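You operate a simulated robot arm through the tools that you are given. There is no shell and no other tool.

You are at the controls of a simulated robot arm. One attempt, no reset.

## Task
Sand the grey mark off the clamped brush, then wax the middle of its back.
Fine: use the small sanding block, the green pad and the green box; sanding block back on the green mat, pad on the black one, lid shut; it stays clamped. Set down upright: small sanding block, green pad. A coat counts when it lies all over at full strength: go over it till it gets no stronger. What is to be rubbed or washed off counts as gone when no trace of it is left.

Only the result counts: the job must be done as asked and must still hold three seconds after the hand-in. Knocking over, shifting, dropping, spilling or breaking anything else fails it. Lids that push on must go on centred and level and be pressed home; caps that screw on are set level and turned clockwise until they are tight.

## Robot
A 6-joint arm with a two-finger parallel gripper, fixed in place. Base frame: the origin is at the foot of the arm, x ahead of it, y to its left, z up; the work surface is at about z = 780. Readings come in mm, rad, newtons and seconds.
With the tool pointing down near the work surface it reaches from about 240 to 640 mm from the base axis. Its first joint turns from -1.152 to 1.152 rad. Payload 2.7 kg.
Tool frame: the origin (TCP) lies between the finger pads and is the grasp point; the fingertips stand 23 mm ahead of it; z points along the fingers, y is the line along which they close. Largest opening 94 mm; finger width 38, thickness 10; the body of the gripper, 54 by 96 mm, starts 39 mm behind the TCP.
Orientation is that of the tool frame in the base frame, as [roll, pitch, yaw] about the fixed x, y, z axes, in that order (R = Rz(yaw) Ry(pitch) Rx(roll)). With the fingers straight down and closing along the base's y, the tool's x points along the base's -x, its y along +y and its z along -z.

## Interface
- The arm moves only by the tool jog_arm. Its argument "steps" is a list that holds one entry, the list of rows, each a list of 7 numbers: the turn, a rotation vector about the tool's x, y, z in rad, then the shift along the tool's x, y, z in m, then the finger opening in m, from 0 to 0.094. In form: [[[rx, ry, rz, x, y, z, claw], ...]]. A call has 1 to 20 rows; each row shifts and turns the commanded pose from where the row before left it, along the tool's axes as they then stand. Each row takes 0.2 s and may step no farther than 50 mm and 0.15 rad from the row before; otherwise, or with a gripper value out of range, the whole call is refused. A pose out of reach is approached as far as the arm can. The call stops where the force on the tool passes 40 N (or 10 N more than at its start, if that is more) or the arm is blocked; 0.2 s more then pass. The fingers move at their own pace (about 45 mm/s each) and stop on an object; they squeeze with about 24 N. The grip force told is the motor's: it shows also when the fingers shut on nothing. Time passes only in rows, and 0.2 s behind the last, so rows that do not move let the fingers close. The reply holds the time, the measured pose of the TCP, the force on the tool along the base axes, the opening and the grip force, in the units named above and with some noise, with the torque about the TCP (base axes, N m) and any sound that the robot's microphone picked up.
- Cameras (640 x 400 px; columns grow to the right, rows downward): "scene" is fixed at [71.4, -435.4, 1393.3]; the picture's right is [0.78, -0.62, 0.00], its down [-0.42, -0.52, -0.74] and it looks along [0.46, 0.58, -0.67] (base axes); focal length 361 px, centre (320, 200). "wrist" rides on the gripper at [86, 16, -74] in the tool frame; the picture's right is [-0.18, 0.98, 0.00], its down [-0.58, -0.11, -0.81] and it looks along [-0.79, -0.15, 0.59] (tool axes); focal length 243 px, centre (320, 200). There is no depth. A picture from a camera that has moved, and an enlarged one, comes with that camera's place and axes in the base frame and with its lens.
- get_image(camera): a new picture of that camera. No time passes.
- zoom(camera, box): a new picture of the part [left, top, right, bottom] of that camera's present view, enlarged. No time passes.
- hand_in(): hands the job in; it is judged then, once.

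Nothing tells you positions but the pictures and the camera data. Unless the task says otherwise, let go and move clear before handing in.

The tools are called after ">>>" as a command line: name --argument value ..., lists and objects as JSON in quotes. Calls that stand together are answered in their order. jog_arm: Moves the arm, as the interface text tells. Its arguments: {"type":"object","properties":{"steps":{"type":"array","items":{"type":"array","items":{"type":"array","items":{"type":"number"}}}}},"required":["steps"]} The other tools are called the same way: get_image (camera) takes a picture; zoom (camera, box) takes an enlarged picture of a part of a camera's view; hand_in () hands the job in.

At the start:

```text
time_s: 0.0
tcp_pos: [340.6, -156.8, 1078.2]
orientation: [-3.142, -0.001, 3.142]
wrist_force: [-0.4, 0.6, -0.3]
wrist_torque: [-0.02, -0.01, -0.01]
width: 94.2
grasp_force: 0.1
```

scene: 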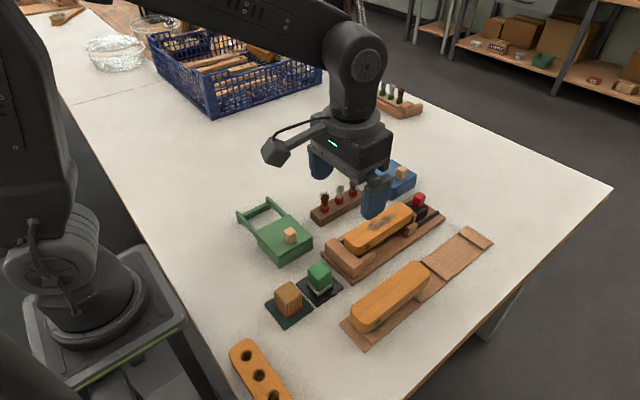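
wrist: 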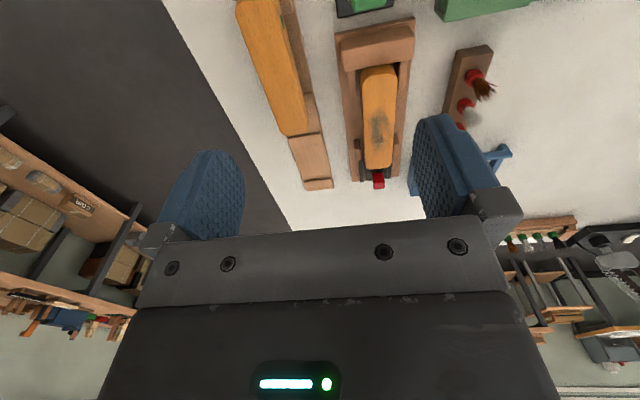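

I see a clamped brush with a grey mark, a small sanding block on a green mat, a green pad on a black mat, and a green box with a lid. I'll look closer before moving.

>>> zoom --camera "scene" --box '[220, 160, 380, 260]'

>>> zoom --camera "scene" --box '[240, 240, 400, 340]'

>>> zoom --camera "scene" --box '[310, 180, 470, 280]'

>>> zoom --camera "wrist" --box '[220, 0, 540, 200]'

```text
4.00 times, centred on (300, 210) of scene
camera zoom: at [71.4, -435.4, 1393.3], right [0.78, -0.62, 0.0], down [-0.42, -0.52, -0.74], along [0.46, 0.58, -0.67], focal length 1443 px, centre (400, 160)
```

zoom: 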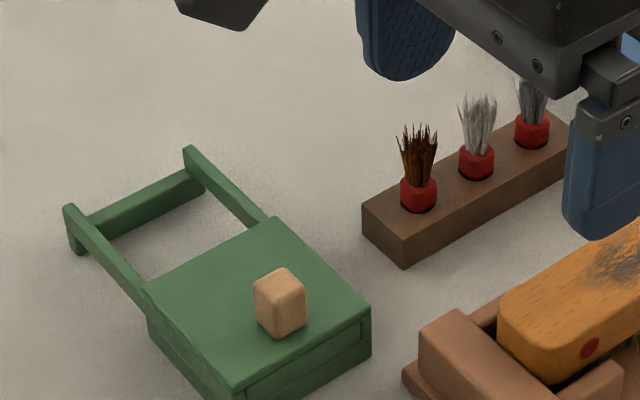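

```text
4.00 times, centred on (320, 290) of scene
camera zoom: at [71.4, -435.4, 1393.3], right [0.78, -0.62, 0.0], down [-0.42, -0.52, -0.74], along [0.46, 0.58, -0.67], focal length 1443 px, centre (320, -160)
```

zoom: 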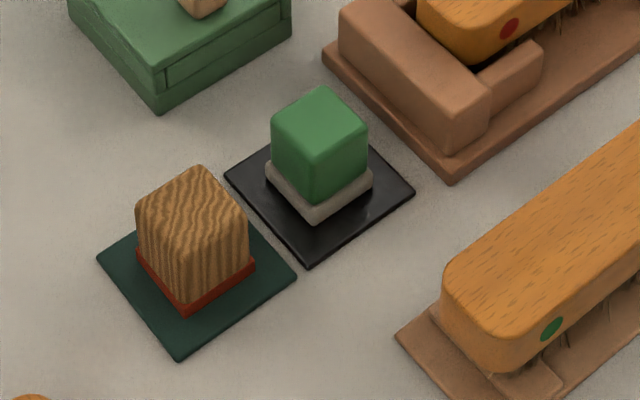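

```text
4.00 times, centred on (390, 230) of scene
camera zoom: at [71.4, -435.4, 1393.3], right [0.78, -0.62, 0.0], down [-0.42, -0.52, -0.74], along [0.46, 0.58, -0.67], focal length 1443 px, centre (40, 80)
```

zoom: 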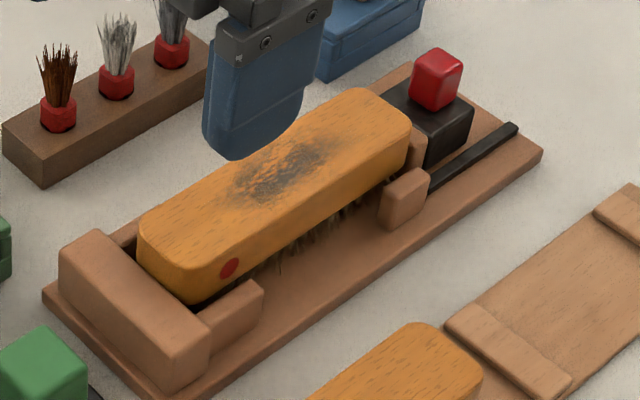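

```text
2.00 times, centred on (380, 100) of wrist
camera zoom: at [254.9, -140.8, 1151.9], right [0.18, 0.98, 0.0], down [0.58, -0.11, 0.81], along [0.79, -0.15, -0.59], focal length 485 px, centre (200, 400)
```

zoom: 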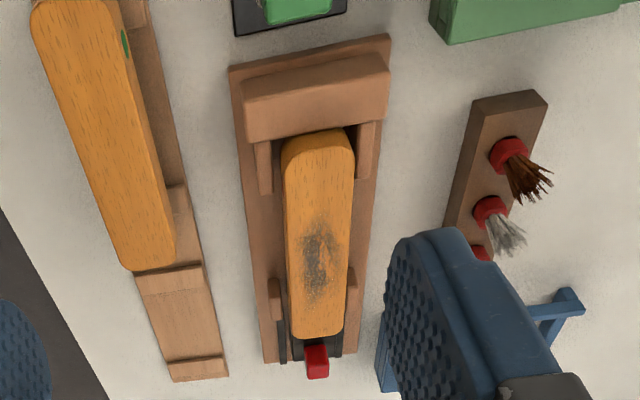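

I can place most of it roughly: mats near (257,-108) and (332,-108), the green box around x 295–381, y −19–71, and the brush top near z=845, running along x at y≈−96. I'll move and tilt the hand to get a near-overhead view for better measurements.

>>> jog_arm --steps '[[[0, 0, 0, 0.005, 0.048, 0.024, 0.094], [0, 0, 0, 0.005, 0.048, 0.024, 0.094], [0, 0.15, 0, 0, 0, 0, 0.094], [0, 0.15, 0, 0, 0, 0, 0.094], [0, 0.15, 0, 0, 0, 0, 0.094], [0, 0.15, 0, 0, 0, 0, 0.094], [0, 0, 0, 0, 0, 0, 0.094]]]'

>>> get_image --camera "wrist"

>>> get_image --camera "scene"

```text
refused: row 1 steps farther than a row can; nothing moved
```

```text
taken
camera wrist: at [254.9, -140.8, 1151.9], right [0.18, 0.98, 0.0], down [0.58, -0.11, 0.81], along [0.79, -0.15, -0.59], focal length 243 px, centre (320, 200)
```

wrist: 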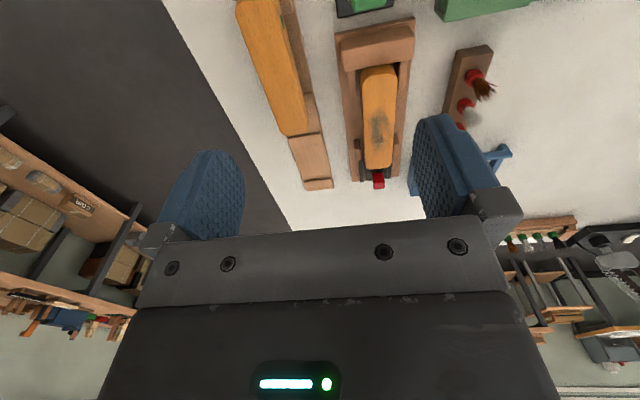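

```text
taken
```

scene: 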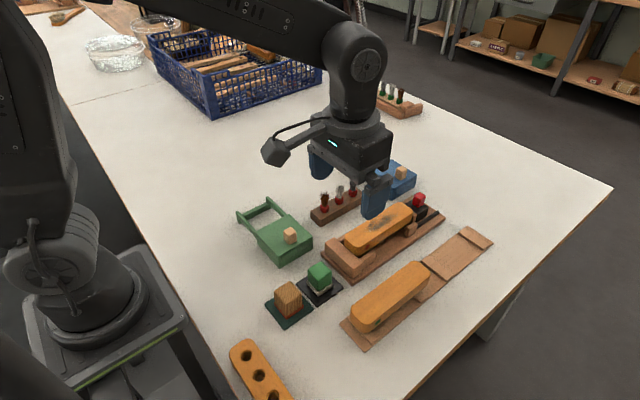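

The first call was refused because its steps were too long. The scene hasn't changed, so I'll repeat the viewing move in smaller steps.

>>> jog_arm --steps '[[[0, 0, 0, 0.003, 0.033, 0.016, 0.094], [0, 0, 0, 0.003, 0.033, 0.016, 0.094], [0, 0, 0, 0.003, 0.033, 0.016, 0.094], [0, 0.149, 0, 0, 0, 0, 0.094], [0, 0.149, 0, 0, 0, 0, 0.094], [0, 0.149, 0, 0, 0, 0, 0.094], [0, 0.149, 0, 0, 0, 0, 0.094], [0, 0, 0, 0, 0, 0, 0.094]]]'

>>> get_image --camera "wrist"

>>> get_image --camera "scene"

```text
time_s: 1.8
tcp_pos: [332.9, -59.3, 1030.9]
orientation: [-3.141, -0.599, 3.141]
wrist_force: [-0.7, 1.0, 0.0]
wrist_torque: [0.0, -0.02, 0.01]
width: 93.8
grasp_force: 0.0
```

```text
taken
camera wrist: at [303.3, -41.9, 1140.1], right [0.15, 0.98, -0.1], down [0.93, -0.11, 0.34], along [0.32, -0.15, -0.94], focal length 243 px, centre (320, 200)
```

wrist: 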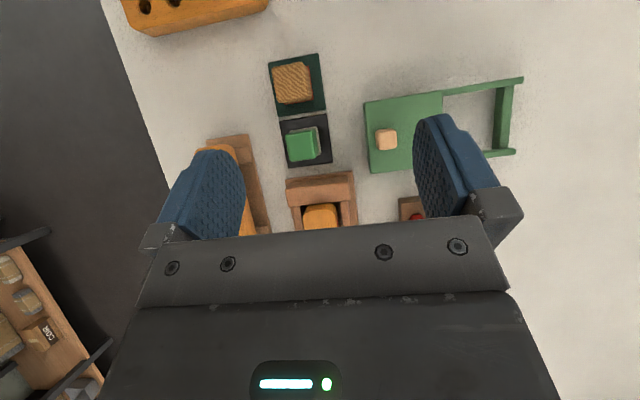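

```text
taken
```

scene: 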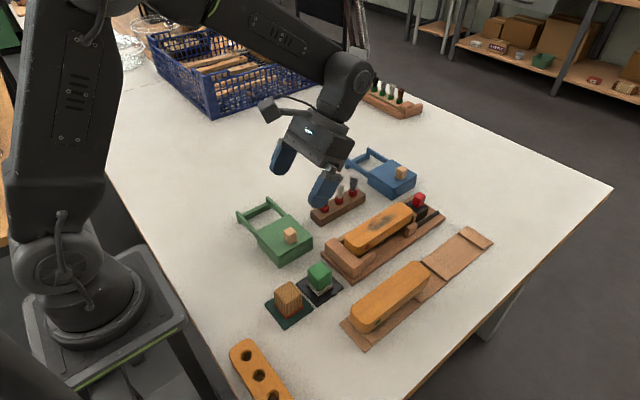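

>>> zoom --camera "wrist" --box '[340, 60, 540, 185]'

>>> zoom --camera "wrist" --box '[250, 40, 362, 110]'

>>> zoom --camera "wrist" --box '[260, 100, 372, 170]'

>>> zoom --camera "scene" --box '[230, 190, 326, 270]'

>>> zoom --camera "scene" --box '[340, 140, 420, 200]'

```text
3.20 times, centred on (440, 122) of wrist
camera zoom: at [303.3, -41.9, 1140.1], right [0.15, 0.98, -0.1], down [0.93, -0.11, 0.34], along [0.32, -0.15, -0.94], focal length 776 px, centre (-64, 448)
```

zoom: 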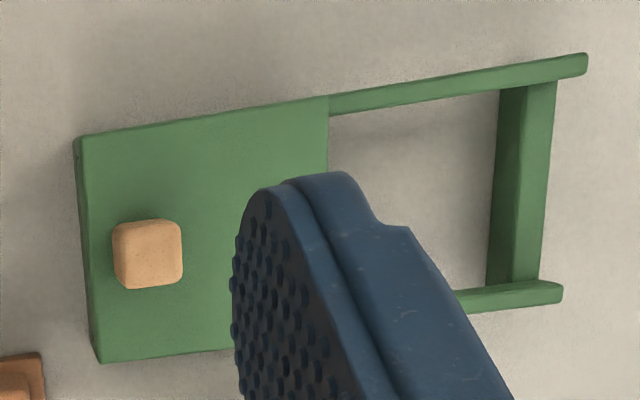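

```text
5.71 times, centred on (306, 75) of wrist
camera zoom: at [303.3, -41.9, 1140.1], right [0.15, 0.98, -0.1], down [0.93, -0.11, 0.34], along [0.32, -0.15, -0.94], focal length 1386 px, centre (400, 914)
```

zoom: 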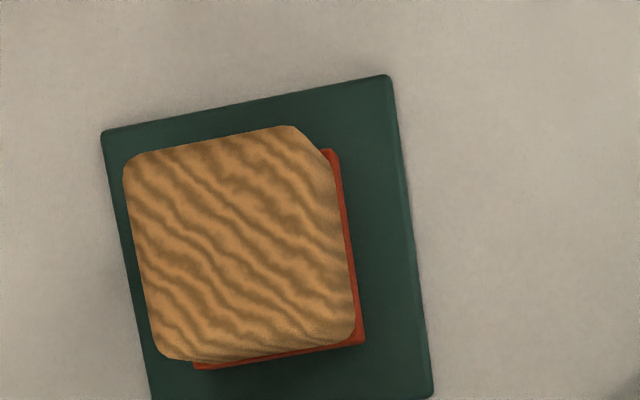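

```text
5.71 times, centred on (316, 135) of wrist
camera zoom: at [303.3, -41.9, 1140.1], right [0.15, 0.98, -0.1], down [0.93, -0.11, 0.34], along [0.32, -0.15, -0.94], focal length 1386 px, centre (343, 571)
```

zoom: 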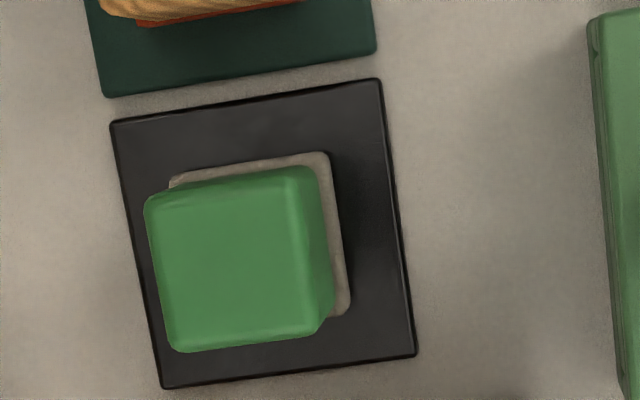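

```text
5.00 times, centred on (278, 230) of scene
camera zoom: at [71.4, -435.4, 1393.3], right [0.78, -0.62, 0.0], down [-0.42, -0.52, -0.74], along [0.46, 0.58, -0.67], focal length 1804 px, centre (530, 50)
```

zoom: 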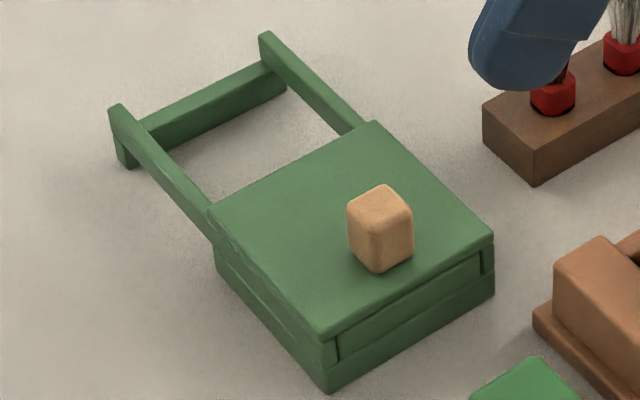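

```text
6.67 times, centred on (380, 170) of scene
camera zoom: at [71.4, -435.4, 1393.3], right [0.78, -0.62, 0.0], down [-0.42, -0.52, -0.74], along [0.46, 0.58, -0.67], focal length 2406 px, centre (-80, 400)
```

zoom: 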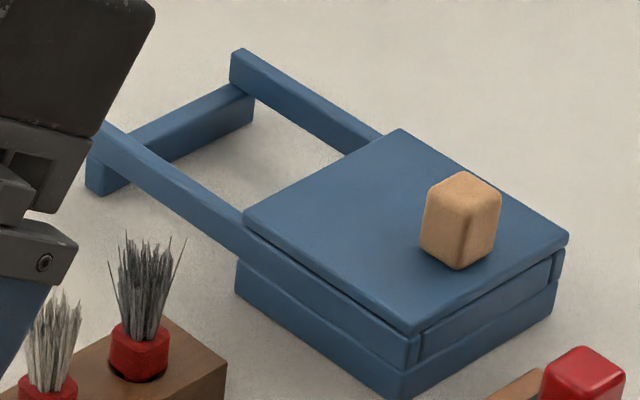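

The boxes have sliding lids that ride back along +y on the rails. My height estimates for the block disagree between the two cameras, so I'll zoom in on the tools.

>>> zoom --camera "scene" --box '[260, 270, 324, 310]'

>>> zoom --camera "scene" --box '[290, 250, 354, 290]'

>>> zoom --camera "scene" --box '[320, 190, 448, 270]'

```text
10.00 times, centred on (292, 290) of scene
camera zoom: at [71.4, -435.4, 1393.3], right [0.78, -0.62, 0.0], down [-0.42, -0.52, -0.74], along [0.46, 0.58, -0.67], focal length 3608 px, centre (600, -700)
```

zoom: 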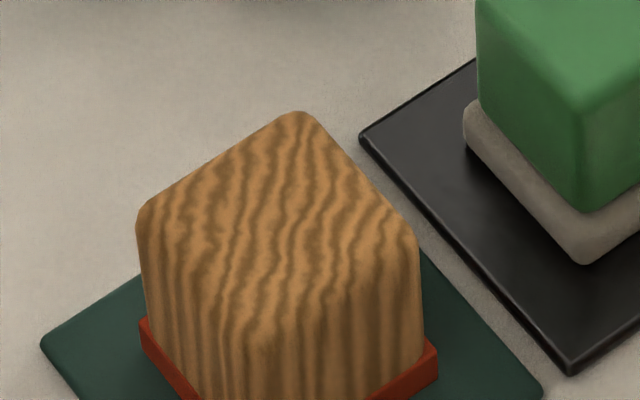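

```text
10.00 times, centred on (322, 270) of scene
camera zoom: at [71.4, -435.4, 1393.3], right [0.78, -0.62, 0.0], down [-0.42, -0.52, -0.74], along [0.46, 0.58, -0.67], focal length 3608 px, centre (300, -500)
```

zoom: 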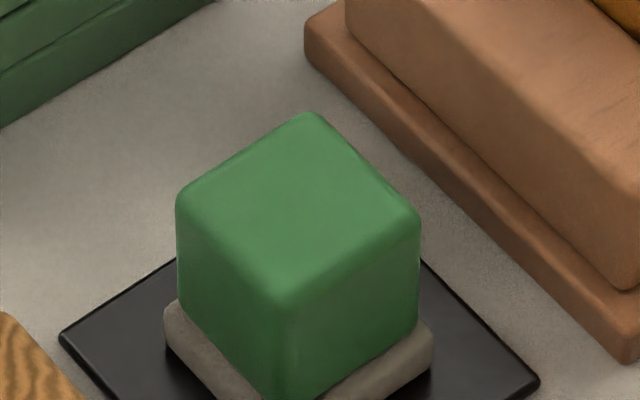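

```text
5.00 times, centred on (384, 230) of scene
camera zoom: at [71.4, -435.4, 1393.3], right [0.78, -0.62, 0.0], down [-0.42, -0.52, -0.74], along [0.46, 0.58, -0.67], focal length 1804 px, centre (0, 50)
```

zoom: 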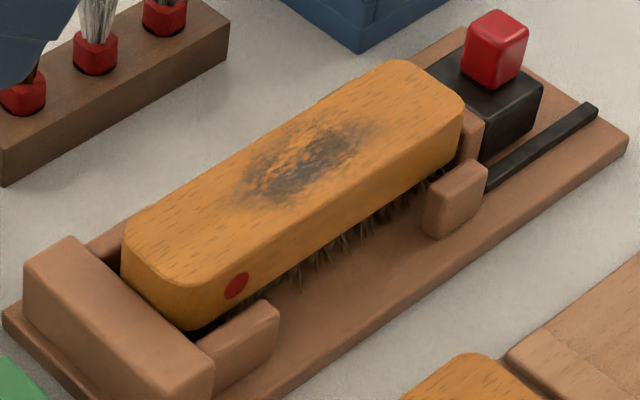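

The block is about 41 mm square and its top is near z≈827. The pad is similar, with its top near z≈830. I'll straighten the hand, go above the sanding block and check alignment.

>>> jog_arm --steps '[[[0, -0.149, 0, 0, 0, 0, 0.094], [0, -0.149, 0, 0, 0, 0, 0.094], [0, -0.149, 0, 0, 0, 0, 0.094], [0, -0.149, 0, 0, 0, 0, 0.094], [0, 0, 0, 0.024, -0.0155, 0.04, 0.094], [0, 0, 0, 0.024, -0.0155, 0.04, 0.094], [0, 0, 0, 0.025, -0.015, 0.04, 0.094], [0, 0, 0, 0, 0, 0.02, 0.094], [0, 0, 0, 0, 0, 0, 0.094]]]'

>>> get_image --camera "wrist"

>>> get_image --camera "scene"

```text
time_s: 3.8
tcp_pos: [260.0, -105.0, 889.7]
orientation: [3.14, 0.001, -3.14]
wrist_force: [0.4, -0.1, 0.2]
wrist_torque: [-0.01, -0.02, 0.0]
width: 94.0
grasp_force: 0.0
```

```text
taken
camera wrist: at [173.2, -88.2, 963.1], right [0.18, 0.98, 0.0], down [0.58, -0.11, 0.81], along [0.79, -0.15, -0.59], focal length 243 px, centre (320, 200)
```

wrist: 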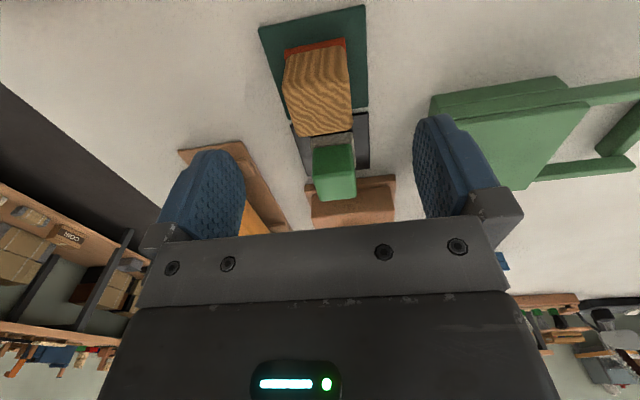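

```text
taken
```

scene: 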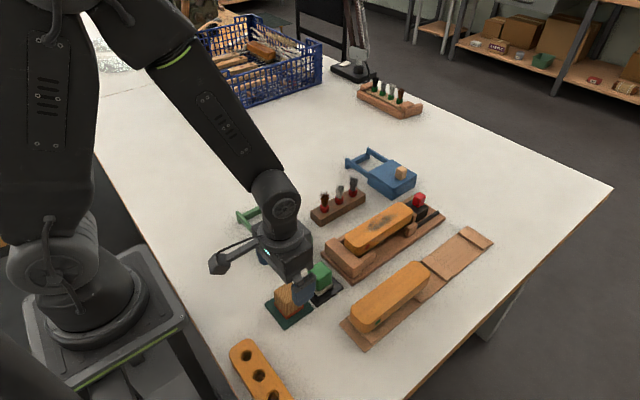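

>>> zoom --camera "wrist" --box '[240, 0, 400, 100]'

>>> zoom --camera "wrist" --box '[260, 100, 420, 200]'

```text
4.00 times, centred on (320, 50) of wrist
camera zoom: at [173.2, -88.2, 963.1], right [0.18, 0.98, 0.0], down [0.58, -0.11, 0.81], along [0.79, -0.15, -0.59], focal length 970 px, centre (320, 800)
```

zoom: 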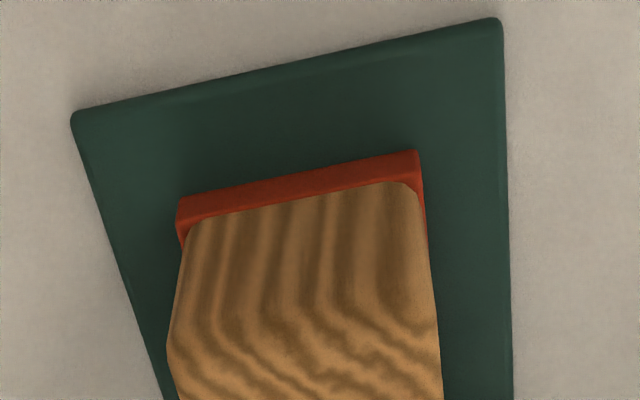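

```text
4.00 times, centred on (340, 150) of wrist
camera zoom: at [173.2, -88.2, 963.1], right [0.18, 0.98, 0.0], down [0.58, -0.11, 0.81], along [0.79, -0.15, -0.59], focal length 970 px, centre (240, 400)
```

zoom: 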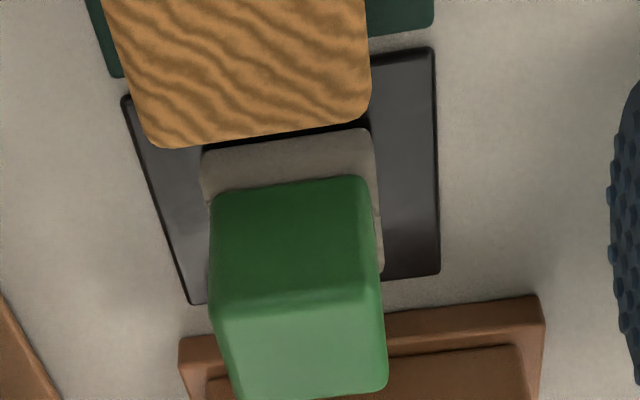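

The close-up puts the block at (261, −105), right under the gripper. I'll descend to grip height and close.

>>> jog_arm --steps '[[[0, 0, 0, -0.001, 0, 0.037, 0.094], [0, 0, 0, 0, 0, 0.0367, 0.094], [0, 0, 0, 0, 0, 0, 0.094], [0, 0, 0, 0, 0, 0, 0.03], [0, 0, 0, 0, 0, 0, 0.03], [0, 0, 0, 0, 0, 0, 0.03], [0, 0, 0, 0, 0, 0, 0.03], [0, 0, 0, 0, 0, 0, 0.03]]]'

>>> get_image --camera "wrist"

>>> zoom --camera "scene" --box '[220, 220, 380, 320]'

```text
time_s: 5.6
tcp_pos: [260.3, -104.1, 815.6]
orientation: [3.141, 0.0, -3.141]
wrist_force: [0.3, 0.1, 0.9]
wrist_torque: [0.01, 0.01, 0.02]
width: 39.2
grasp_force: 23.9
```

```text
taken
camera wrist: at [174.2, -88.6, 889.4], right [0.18, 0.98, 0.0], down [0.58, -0.11, 0.81], along [0.79, -0.15, -0.59], focal length 243 px, centre (320, 200)
```

wrist: 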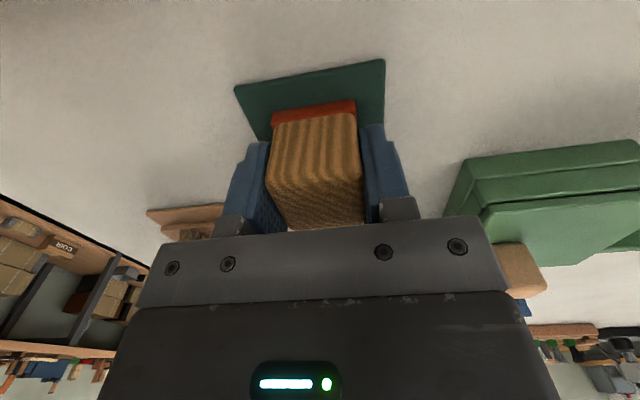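

```text
4.00 times, centred on (300, 270) of scene
camera zoom: at [71.4, -435.4, 1393.3], right [0.78, -0.62, 0.0], down [-0.42, -0.52, -0.74], along [0.46, 0.58, -0.67], focal length 1443 px, centre (400, -80)
```

zoom: 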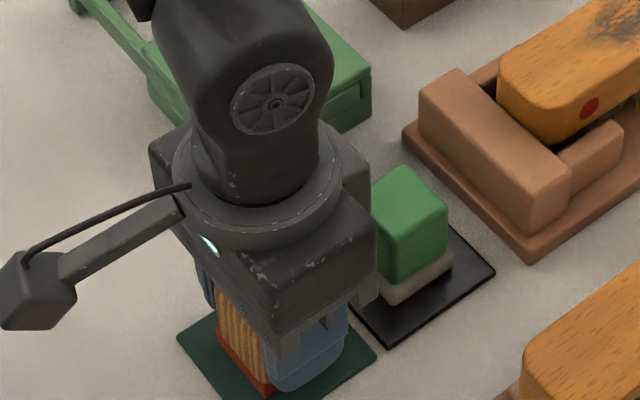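

The block is held, with an opening of 39.2 mm. I'll lift it and pause beside the brush to look at the mark up close before sanding.

>>> jog_arm --steps '[[[0, 0, 0, 0, 0, -0.03, 0.03], [0, 0, 0, 0, 0, -0.04, 0.03], [0, 0, 0, 0, 0, -0.045, 0.03], [0, 0, 0, -0.044, -0.021, 0, 0.03], [0, 0, 0, -0.045, -0.021, 0, 0.03], [0, 0, 0, -0.045, -0.021, 0, 0.03], [0, 0, 0, -0.045, -0.021, 0, 0.03], [0, 0, 0, 0, 0, 0, 0.03]]]'

>>> get_image --camera "wrist"

>>> zoom --camera "wrist" --box '[400, 60, 600, 185]'

>>> get_image --camera "scene"

```text
time_s: 7.4
tcp_pos: [438.9, -188.6, 931.5]
orientation: [3.141, 0.001, -3.14]
wrist_force: [0.6, 0.3, -0.1]
wrist_torque: [0.01, -0.02, 0.0]
width: 39.5
grasp_force: 23.8
```

```text
taken
camera wrist: at [353.6, -172.2, 1005.3], right [0.18, 0.98, 0.0], down [0.58, -0.11, 0.81], along [0.79, -0.15, -0.59], focal length 243 px, centre (320, 200)
```

wrist: 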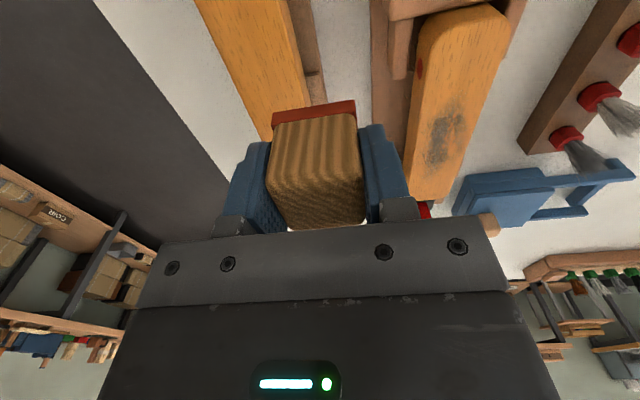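

```text
3.20 times, centred on (500, 122) of wrist
camera zoom: at [353.6, -172.2, 1005.3], right [0.18, 0.98, 0.0], down [0.58, -0.11, 0.81], along [0.79, -0.15, -0.59], focal length 776 px, centre (-256, 448)
```

zoom: 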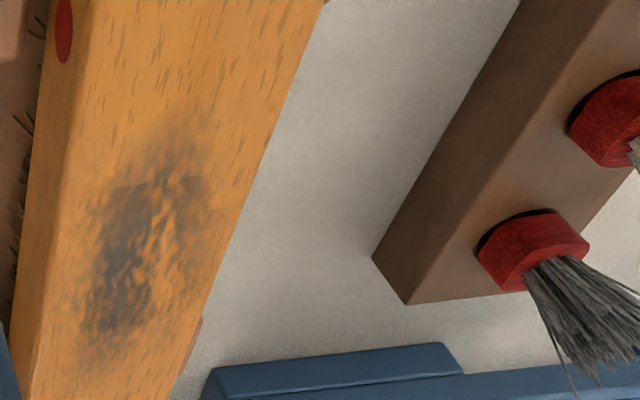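

```text
taken
```

scene: 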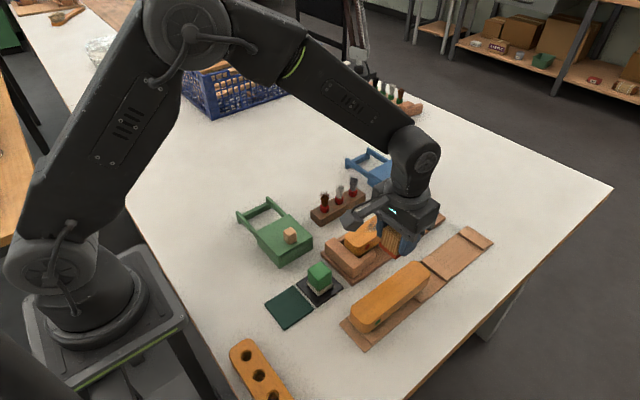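

The mark spans about x 464–547, y −107 to −83 on the brush back. I'll move above its near end and lower gently until I feel contact.

>>> jog_arm --steps '[[[0, 0, 0, -0.021, 0.047, 0, 0.03], [0, 0, 0, -0.02, 0.046, 0, 0.03], [0, 0, 0, 0, 0, 0.03, 0.03], [0, 0, 0, 0, 0, 0.012, 0.03], [0, 0, 0, 0, 0, 0, 0.03]]]'

>>> get_image --camera "wrist"

>>> zoom --camera "scene" --box '[310, 180, 470, 280]'

```text
refused: row 1 steps farther than a row can; nothing moved
```

```text
taken
camera wrist: at [353.6, -172.2, 1005.3], right [0.18, 0.98, 0.0], down [0.58, -0.11, 0.81], along [0.79, -0.15, -0.59], focal length 243 px, centre (320, 200)
```

wrist: 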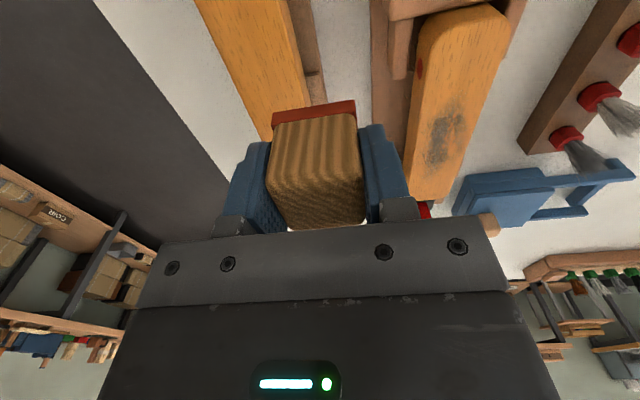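

```text
4.00 times, centred on (390, 230) of scene
camera zoom: at [71.4, -435.4, 1393.3], right [0.78, -0.62, 0.0], down [-0.42, -0.52, -0.74], along [0.46, 0.58, -0.67], focal length 1443 px, centre (40, 80)
```

zoom: 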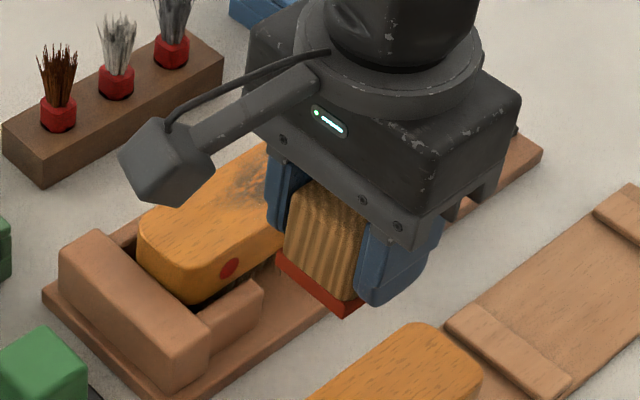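

That move was refused because its first diagonal step was slightly over the limit. Nothing moved and the block is still held beside the brush, so I'll split the move into shorter rows.

>>> jog_arm --steps '[[[0, 0, 0, -0.014, 0.031, 0, 0.03], [0, 0, 0, -0.014, 0.031, 0, 0.03], [0, 0, 0, -0.013, 0.0315, 0, 0.03], [0, 0, 0, 0, 0, 0.03, 0.03], [0, 0, 0, 0, 0, 0.012, 0.03], [0, 0, 0, 0, 0, 0, 0.03]]]'

>>> get_image --camera "wrist"

>>> zoom --camera "scene" --box '[310, 180, 470, 280]'

```text
time_s: 8.8
tcp_pos: [479.4, -96.2, 890.4]
orientation: [3.141, 0.001, -3.142]
wrist_force: [-0.2, -0.3, -0.3]
wrist_torque: [0.02, 0.0, 0.01]
width: 39.3
grasp_force: 24.0
```

```text
taken
camera wrist: at [394.1, -79.9, 963.4], right [0.18, 0.98, 0.0], down [0.58, -0.11, 0.81], along [0.79, -0.15, -0.59], focal length 243 px, centre (320, 200)
```

wrist: 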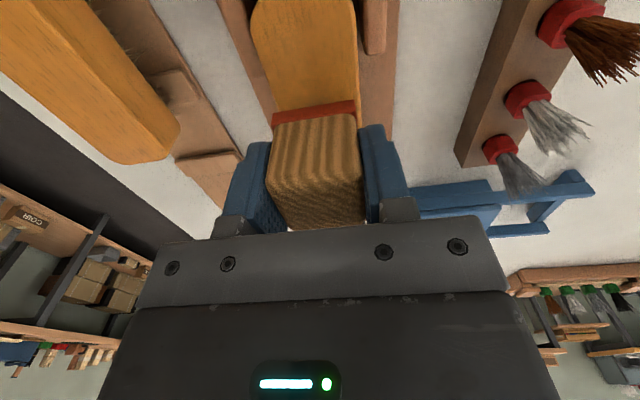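

```text
4.00 times, centred on (390, 230) of scene
camera zoom: at [71.4, -435.4, 1393.3], right [0.78, -0.62, 0.0], down [-0.42, -0.52, -0.74], along [0.46, 0.58, -0.67], focal length 1443 px, centre (40, 80)
```

zoom: 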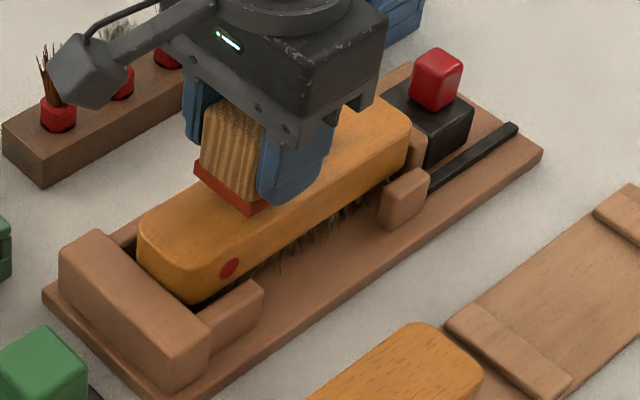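

The block sits centred over the brush, roughly 12 mm above it. I'll lower it in 1 mm steps and watch the force.

>>> jog_arm --steps '[[[0, 0, 0, 0, 0, 0.002, 0.03], [0, 0, 0, 0, 0, 0.002, 0.03], [0, 0, 0, 0, 0, 0.002, 0.03], [0, 0, 0, 0, 0, 0.001, 0.03], [0, 0, 0, 0, 0, 0.001, 0.03], [0, 0, 0, 0, 0, 0.001, 0.03], [0, 0, 0, 0, 0, 0, 0.03]]]'

```text
time_s: 10.4
tcp_pos: [478.8, -96.1, 881.0]
orientation: [3.141, 0.0, 3.141]
wrist_force: [0.0, -0.3, -0.9]
wrist_torque: [-0.04, -0.02, 0.0]
width: 39.6
grasp_force: 24.3
```

No contact yet at TCP z=881, so I'll keep lowering in small steps.

>>> jog_arm --steps '[[[0, 0, 0, 0, 0, 0.001, 0.03], [0, 0, 0, 0, 0, 0.001, 0.03], [0, 0, 0, 0, 0, 0, 0.03]]]'

>>> jog_arm --steps '[[[0, 0, 0, 0, 0, 0.001, 0.03], [0, 0, 0, 0, 0, 0.001, 0.03], [0, 0, 0, 0, 0, 0, 0.03]]]'

```text
time_s: 11.2
tcp_pos: [479.3, -94.8, 878.8]
orientation: [-3.141, -0.002, 3.141]
wrist_force: [0.3, -0.2, -0.8]
wrist_torque: [-0.03, -0.04, 0.0]
width: 39.6
grasp_force: 23.9
```

```text
time_s: 12.0
tcp_pos: [479.7, -95.7, 876.7]
orientation: [3.141, -0.002, -3.141]
wrist_force: [-0.3, 1.1, -0.1]
wrist_torque: [0.02, 0.03, 0.03]
width: 39.4
grasp_force: 23.7
```

>>> jog_arm --steps '[[[0, 0, 0, 0, 0, 0.001, 0.03], [0, 0, 0, 0, 0, 0.001, 0.03], [0, 0, 0, 0, 0, 0, 0.03]]]'

>>> jog_arm --steps '[[[0, 0, 0, 0, 0, 0.001, 0.03], [0, 0, 0, 0, 0, 0, 0.03]]]'

>>> zoom --camera "scene" --box '[330, 190, 426, 250]'

```text
time_s: 12.8
tcp_pos: [478.6, -95.4, 875.8]
orientation: [-3.14, 0.004, -3.141]
wrist_force: [-6.2, -1.3, 21.5]
wrist_torque: [-0.02, 0.18, -0.01]
width: 39.2
grasp_force: 24.3
```

```text
time_s: 13.4
tcp_pos: [480.3, -95.7, 875.3]
orientation: [-3.14, 0.006, -3.14]
wrist_force: [-1.7, -4.0, 24.0]
wrist_torque: [-0.06, -0.07, -0.02]
width: 39.5
grasp_force: 24.4
```

```text
6.67 times, centred on (378, 220) of scene
camera zoom: at [71.0, -435.4, 1393.3], right [0.78, -0.62, 0.0], down [-0.42, -0.52, -0.74], along [0.46, 0.58, -0.67], focal length 2406 px, centre (-67, 67)
```

zoom: 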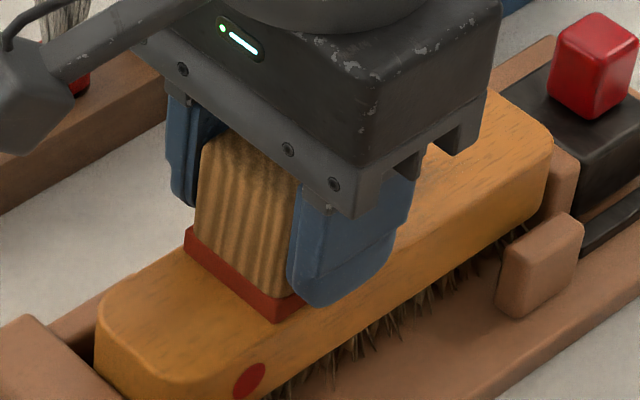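

Contact is at TCP z≈876 with about 24 N, which is firmer than I want. I'll ease off 1 mm and stroke along the brush, reading the force.

>>> jog_arm --steps '[[[0, 0, 0, 0, 0, -0.001, 0.03], [0, 0, 0, -0.01, 0, 0, 0.03], [0, 0, 0, -0.01, 0, 0, 0.03], [0, 0, 0, -0.01, 0, 0, 0.03], [0, 0, 0, -0.01, 0, 0, 0.03], [0, 0, 0, -0.01, 0, 0, 0.03], [0, 0, 0, -0.01, 0, 0, 0.03]]]'

>>> get_image --camera "wrist"

>>> zoom --camera "scene" --box '[330, 190, 426, 250]'

```text
time_s: 15.0
tcp_pos: [539.4, -94.9, 873.2]
orientation: [-3.139, 0.0, 3.141]
wrist_force: [-5.4, -0.4, 12.6]
wrist_torque: [0.01, 0.13, -0.02]
width: 39.3
grasp_force: 23.7
```

```text
taken
camera wrist: at [453.6, -77.7, 948.2], right [0.18, 0.98, 0.0], down [0.58, -0.11, 0.81], along [0.79, -0.15, -0.59], focal length 243 px, centre (320, 200)
```

wrist: 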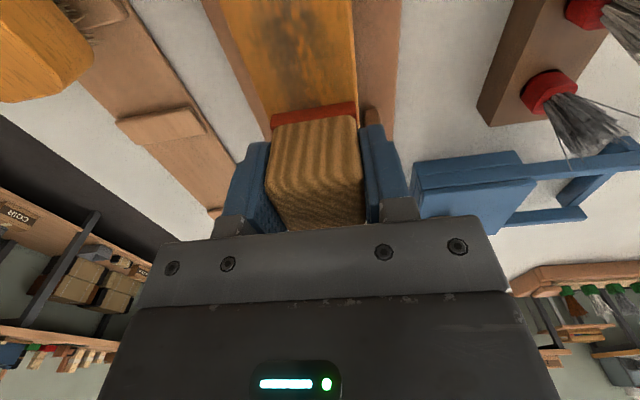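

```text
6.67 times, centred on (378, 220) of scene
camera zoom: at [71.0, -435.3, 1393.3], right [0.78, -0.62, 0.0], down [-0.42, -0.52, -0.74], along [0.46, 0.58, -0.67], focal length 2406 px, centre (-67, 67)
```

zoom: 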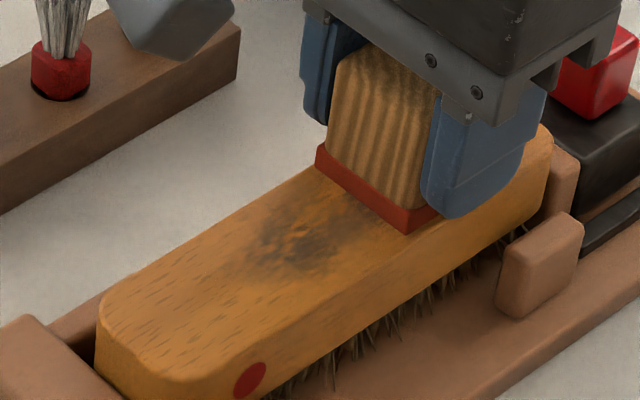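

The mark is already fading at about 12 N. I'll keep stroking back and forth over it.

>>> jog_arm --steps '[[[0, 0, 0, 0.0155, 0, 0, 0.03], [0, 0, 0, 0.0155, 0, 0, 0.03], [0, 0, 0, 0.0155, 0, 0, 0.03], [0, 0, 0, 0.0155, 0, 0, 0.03], [0, 0, 0, -0.0155, 0, 0, 0.03], [0, 0, 0, -0.0155, 0, 0, 0.03], [0, 0, 0, -0.0155, 0, 0, 0.03], [0, 0, 0, -0.0155, 0, 0, 0.03], [0, 0, 0, 0.0155, 0, 0, 0.03], [0, 0, 0, 0.0155, 0, 0, 0.03], [0, 0, 0, 0.0155, 0, 0, 0.03], [0, 0, 0, 0.0155, 0, 0, 0.03], [0, 0, 0, -0.0155, 0, 0, 0.03], [0, 0, 0, -0.0155, 0, 0, 0.03], [0, 0, 0, -0.0155, 0, 0, 0.03], [0, 0, 0, -0.0155, 0, 0, 0.03]]]'

>>> zoom --camera "scene" --box '[330, 190, 426, 250]'

>>> zoom --camera "wrist" --box '[220, 0, 420, 125]'

```text
time_s: 18.4
tcp_pos: [540.8, -94.5, 873.6]
orientation: [-3.141, -0.002, -3.141]
wrist_force: [-2.4, 0.9, 8.3]
wrist_torque: [0.0, 0.02, 0.02]
width: 39.8
grasp_force: 24.0
```

```text
6.67 times, centred on (378, 220) of scene
camera zoom: at [71.2, -435.3, 1393.3], right [0.78, -0.62, 0.0], down [-0.42, -0.52, -0.74], along [0.46, 0.58, -0.67], focal length 2406 px, centre (-67, 67)
```

zoom: 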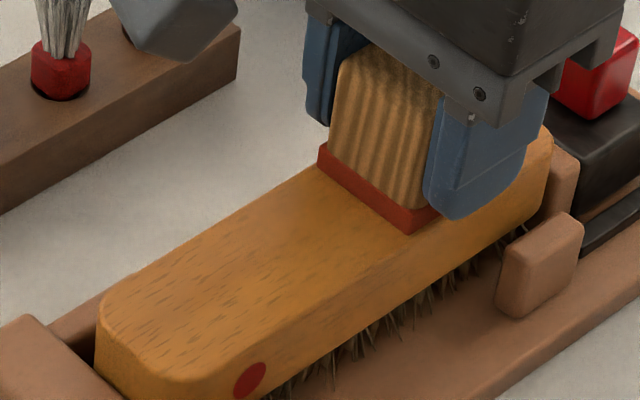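

```text
3.20 times, centred on (320, 62) of wrist
camera zoom: at [454.4, -78.3, 947.7], right [0.18, 0.98, 0.0], down [0.58, -0.11, 0.81], along [0.79, -0.15, -0.59], focal length 776 px, centre (320, 640)
```

zoom: 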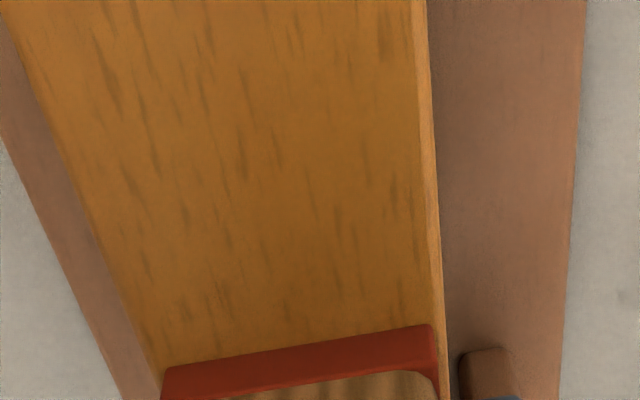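

The mark looks gone from the visible part. I'll do another set of passes, slightly offset to each side and a bit longer, so no trace remains.

>>> jog_arm --steps '[[[0, 0, 0, 0, 0.003, 0, 0.03], [0, 0, 0, 0.017, 0, 0, 0.03], [0, 0, 0, 0.017, 0, 0, 0.03], [0, 0, 0, 0.017, 0, 0, 0.03], [0, 0, 0, 0.017, 0, 0, 0.03], [0, 0, 0, 0.01, 0, 0, 0.03], [0, 0, 0, 0, -0.006, 0, 0.03], [0, 0, 0, -0.017, 0, 0, 0.03], [0, 0, 0, -0.017, 0, 0, 0.03], [0, 0, 0, -0.017, 0, 0, 0.03], [0, 0, 0, -0.017, 0, 0, 0.03], [0, 0, 0, -0.012, 0, 0, 0.03], [0, 0, 0, 0, 0.003, 0, 0.03], [0, 0, 0, 0.016, 0, 0, 0.03], [0, 0, 0, 0.016, 0, 0, 0.03], [0, 0, 0, 0.016, 0, 0, 0.03], [0, 0, 0, 0.016, 0, 0, 0.03], [0, 0, 0, 0.016, 0, 0, 0.03]]]'

>>> jog_arm --steps '[[[0, 0, 0, 0, 0, -0.03, 0.03], [0, 0, 0, 0, 0, -0.03, 0.03], [0, 0, 0, 0.015, -0.045, 0, 0.03], [0, 0, 0, 0.015, -0.045, 0, 0.03], [0, 0, 0, 0, 0, 0, 0.03]]]'

>>> get_image --camera "wrist"

>>> zoom --camera "wrist" --box '[400, 20, 600, 220]'

>>> zoom --camera "scene" --box '[330, 190, 426, 250]'

```text
time_s: 22.2
tcp_pos: [461.9, -95.1, 874.6]
orientation: [3.141, -0.001, 3.141]
wrist_force: [-0.5, -0.3, -0.7]
wrist_torque: [-0.04, -0.03, -0.01]
width: 39.3
grasp_force: 23.9
```

```text
time_s: 23.4
tcp_pos: [433.4, -185.2, 935.6]
orientation: [-3.141, -0.001, 3.142]
wrist_force: [0.3, 0.6, 0.2]
wrist_torque: [0.01, -0.01, 0.0]
width: 39.4
grasp_force: 23.6
```

```text
taken
camera wrist: at [346.7, -169.4, 1008.2], right [0.18, 0.98, 0.0], down [0.58, -0.11, 0.81], along [0.79, -0.15, -0.59], focal length 243 px, centre (320, 200)
```

wrist: 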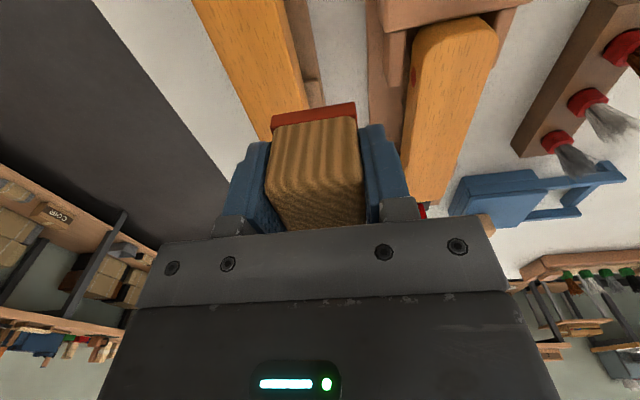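

```text
2.00 times, centred on (500, 120) of wrist
camera zoom: at [346.7, -169.4, 1008.2], right [0.18, 0.98, 0.0], down [0.58, -0.11, 0.81], along [0.79, -0.15, -0.59], focal length 485 px, centre (-40, 360)
```

zoom: 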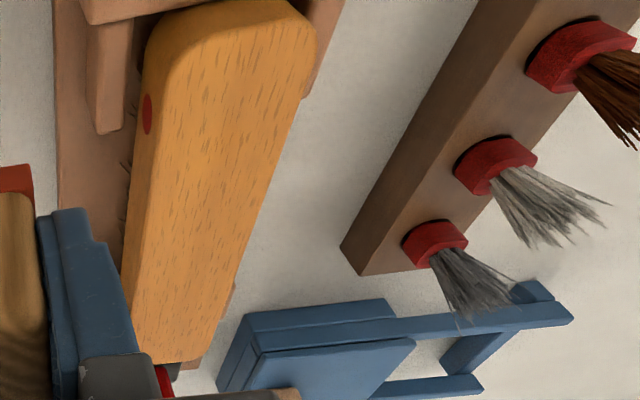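

```text
6.67 times, centred on (378, 220) of scene
camera zoom: at [71.4, -435.4, 1393.3], right [0.78, -0.62, 0.0], down [-0.42, -0.52, -0.74], along [0.46, 0.58, -0.67], focal length 2406 px, centre (-67, 67)
```

zoom: 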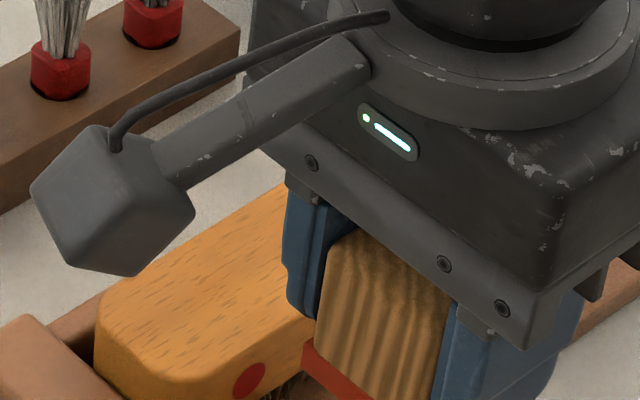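

The mark appears gone. I'll zoom in closer to check for faint remains.

>>> zoom --camera "wrist" --box '[430, 40, 520, 130]'

>>> zoom --camera "wrist" --box '[400, 110, 490, 200]'

```text
4.44 times, centred on (475, 85) of wrist
camera zoom: at [346.7, -169.4, 1008.2], right [0.18, 0.98, 0.0], down [0.58, -0.11, 0.81], along [0.79, -0.15, -0.59], focal length 1078 px, centre (-369, 711)
```

zoom: 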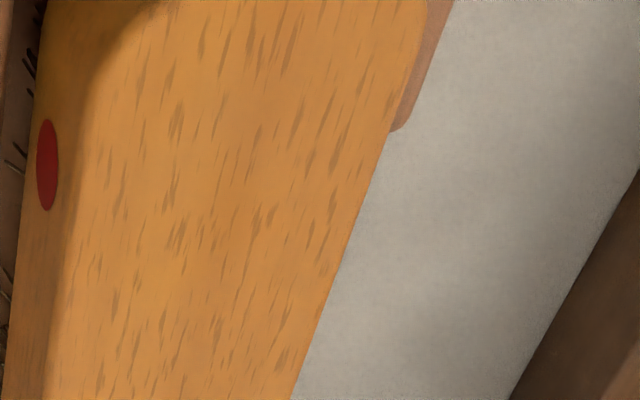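

```text
4.44 times, centred on (445, 155) of wrist
camera zoom: at [346.7, -169.4, 1008.2], right [0.18, 0.98, 0.0], down [0.58, -0.11, 0.81], along [0.79, -0.15, -0.59], focal length 1078 px, centre (-236, 400)
```

zoom: 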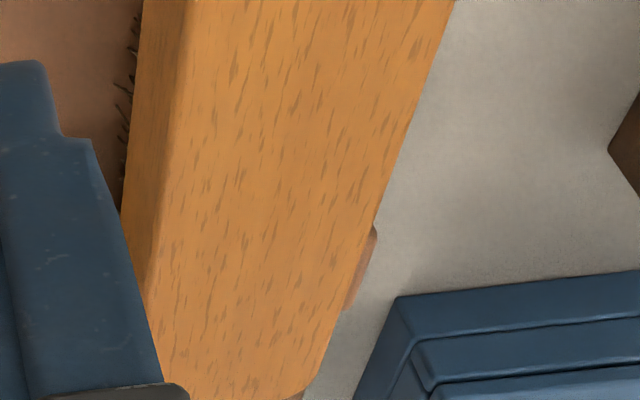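

No visible trace, but the last passes ended with little force because the block crept up in the grip. For certainty I'll do one more light set with confirmed contact.

>>> jog_arm --steps '[[[0, 0, 0, -0.014, 0.03, 0, 0.03], [0, 0, 0, -0.014, 0.03, 0, 0.03], [0, 0, 0, -0.014, 0.03, 0, 0.03], [0, 0, 0, 0, 0, 0.04, 0.03], [0, 0, 0, 0, 0, 0.018, 0.03], [0, 0, 0, 0, 0, 0.002, 0.03], [0, 0, 0, 0, 0, 0.001, 0.03], [0, 0, 0, 0, 0, 0.001, 0.03], [0, 0, 0, 0, 0, 0, 0.03]]]'

>>> jog_arm --steps '[[[0, 0, 0, 0, 0, 0.001, 0.03], [0, 0, 0, 0, 0, 0, 0.03]]]'

```text
time_s: 25.4
tcp_pos: [475.6, -94.2, 874.2]
orientation: [3.141, 0.004, 3.141]
wrist_force: [-3.3, -0.6, 17.4]
wrist_torque: [-0.02, 0.03, 0.02]
width: 39.4
grasp_force: 23.5
```

```text
time_s: 26.0
tcp_pos: [474.5, -93.8, 873.1]
orientation: [-3.137, 0.004, -3.141]
wrist_force: [-2.2, 0.1, 24.0]
wrist_torque: [0.08, -0.04, -0.01]
width: 39.1
grasp_force: 23.9
```

Contact is confirmed at 24 N. I'll ease off slightly and run the final strokes.

>>> jog_arm --steps '[[[0, 0, 0, 0, 0, -0.0006, 0.03], [0, 0, 0, -0.0165, 0, 0, 0.03], [0, 0, 0, -0.0165, 0, 0, 0.03], [0, 0, 0, -0.0165, 0, 0, 0.03], [0, 0, 0, -0.0165, 0, 0, 0.03], [0, 0, 0, 0, 0.002, 0, 0.03], [0, 0, 0, 0.0165, 0, 0, 0.03], [0, 0, 0, 0.0165, 0, 0, 0.03], [0, 0, 0, 0.0165, 0, 0, 0.03], [0, 0, 0, 0.0165, 0, 0, 0.03], [0, 0, 0, 0, -0.004, 0, 0.03], [0, 0, 0, -0.0165, 0, 0, 0.03], [0, 0, 0, -0.0165, 0, 0, 0.03], [0, 0, 0, -0.0165, 0, 0, 0.03], [0, 0, 0, -0.0165, 0, 0, 0.03], [0, 0, 0, 0.0165, 0, 0, 0.03], [0, 0, 0, 0.0165, 0, 0, 0.03], [0, 0, 0, 0.0165, 0, 0, 0.03], [0, 0, 0, 0.0165, 0, 0, 0.03]]]'

>>> jog_arm --steps '[[[0, 0, 0, 0, 0, -0.03, 0.03], [0, 0, 0, 0, 0, -0.035, 0.03], [0, 0, 0, 0, 0, 0, 0.03]]]'

>>> get_image --camera "scene"

>>> get_image --camera "wrist"

```text
time_s: 30.0
tcp_pos: [472.5, -97.4, 873.0]
orientation: [3.142, 0.0, -3.141]
wrist_force: [0.6, -0.1, 0.3]
wrist_torque: [-0.02, -0.03, 0.0]
width: 39.6
grasp_force: 23.9
```

```text
time_s: 30.8
tcp_pos: [471.8, -96.5, 937.1]
orientation: [-3.141, 0.001, -3.14]
wrist_force: [-0.1, 0.2, -0.7]
wrist_torque: [0.0, -0.05, 0.0]
width: 39.4
grasp_force: 24.0
```

```text
taken
```

scene: 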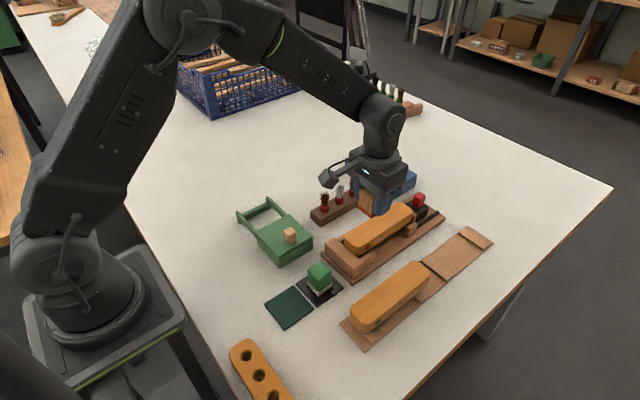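

```text
taken
camera wrist: at [384.9, -80.6, 1010.7], right [0.18, 0.98, 0.0], down [0.58, -0.11, 0.81], along [0.79, -0.15, -0.59], focal length 243 px, centre (320, 200)
```

wrist: 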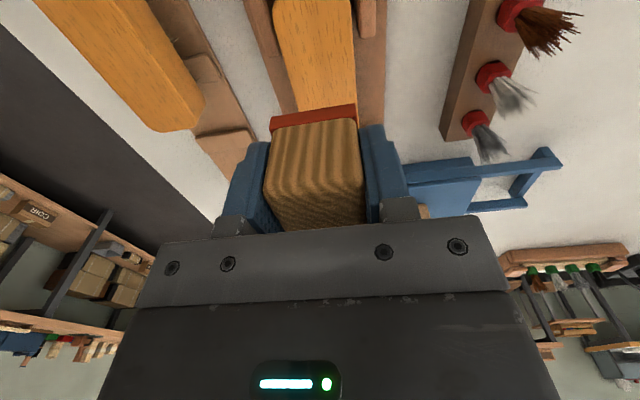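

>>> zoom --camera "scene" --box '[330, 195, 426, 255]'

```text
6.67 times, centred on (378, 225) of scene
camera zoom: at [71.4, -435.4, 1393.3], right [0.78, -0.62, 0.0], down [-0.42, -0.52, -0.74], along [0.46, 0.58, -0.67], focal length 2406 px, centre (-67, 33)
```

zoom: 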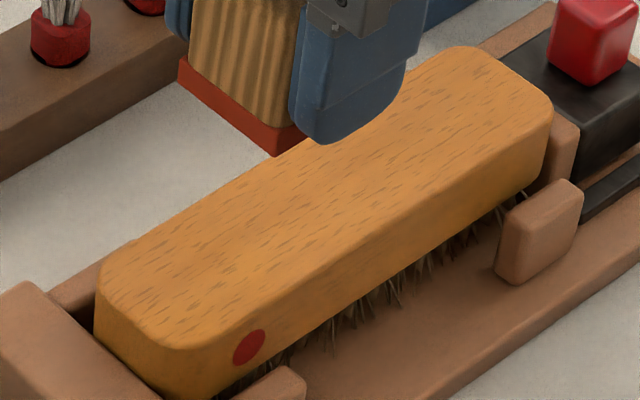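

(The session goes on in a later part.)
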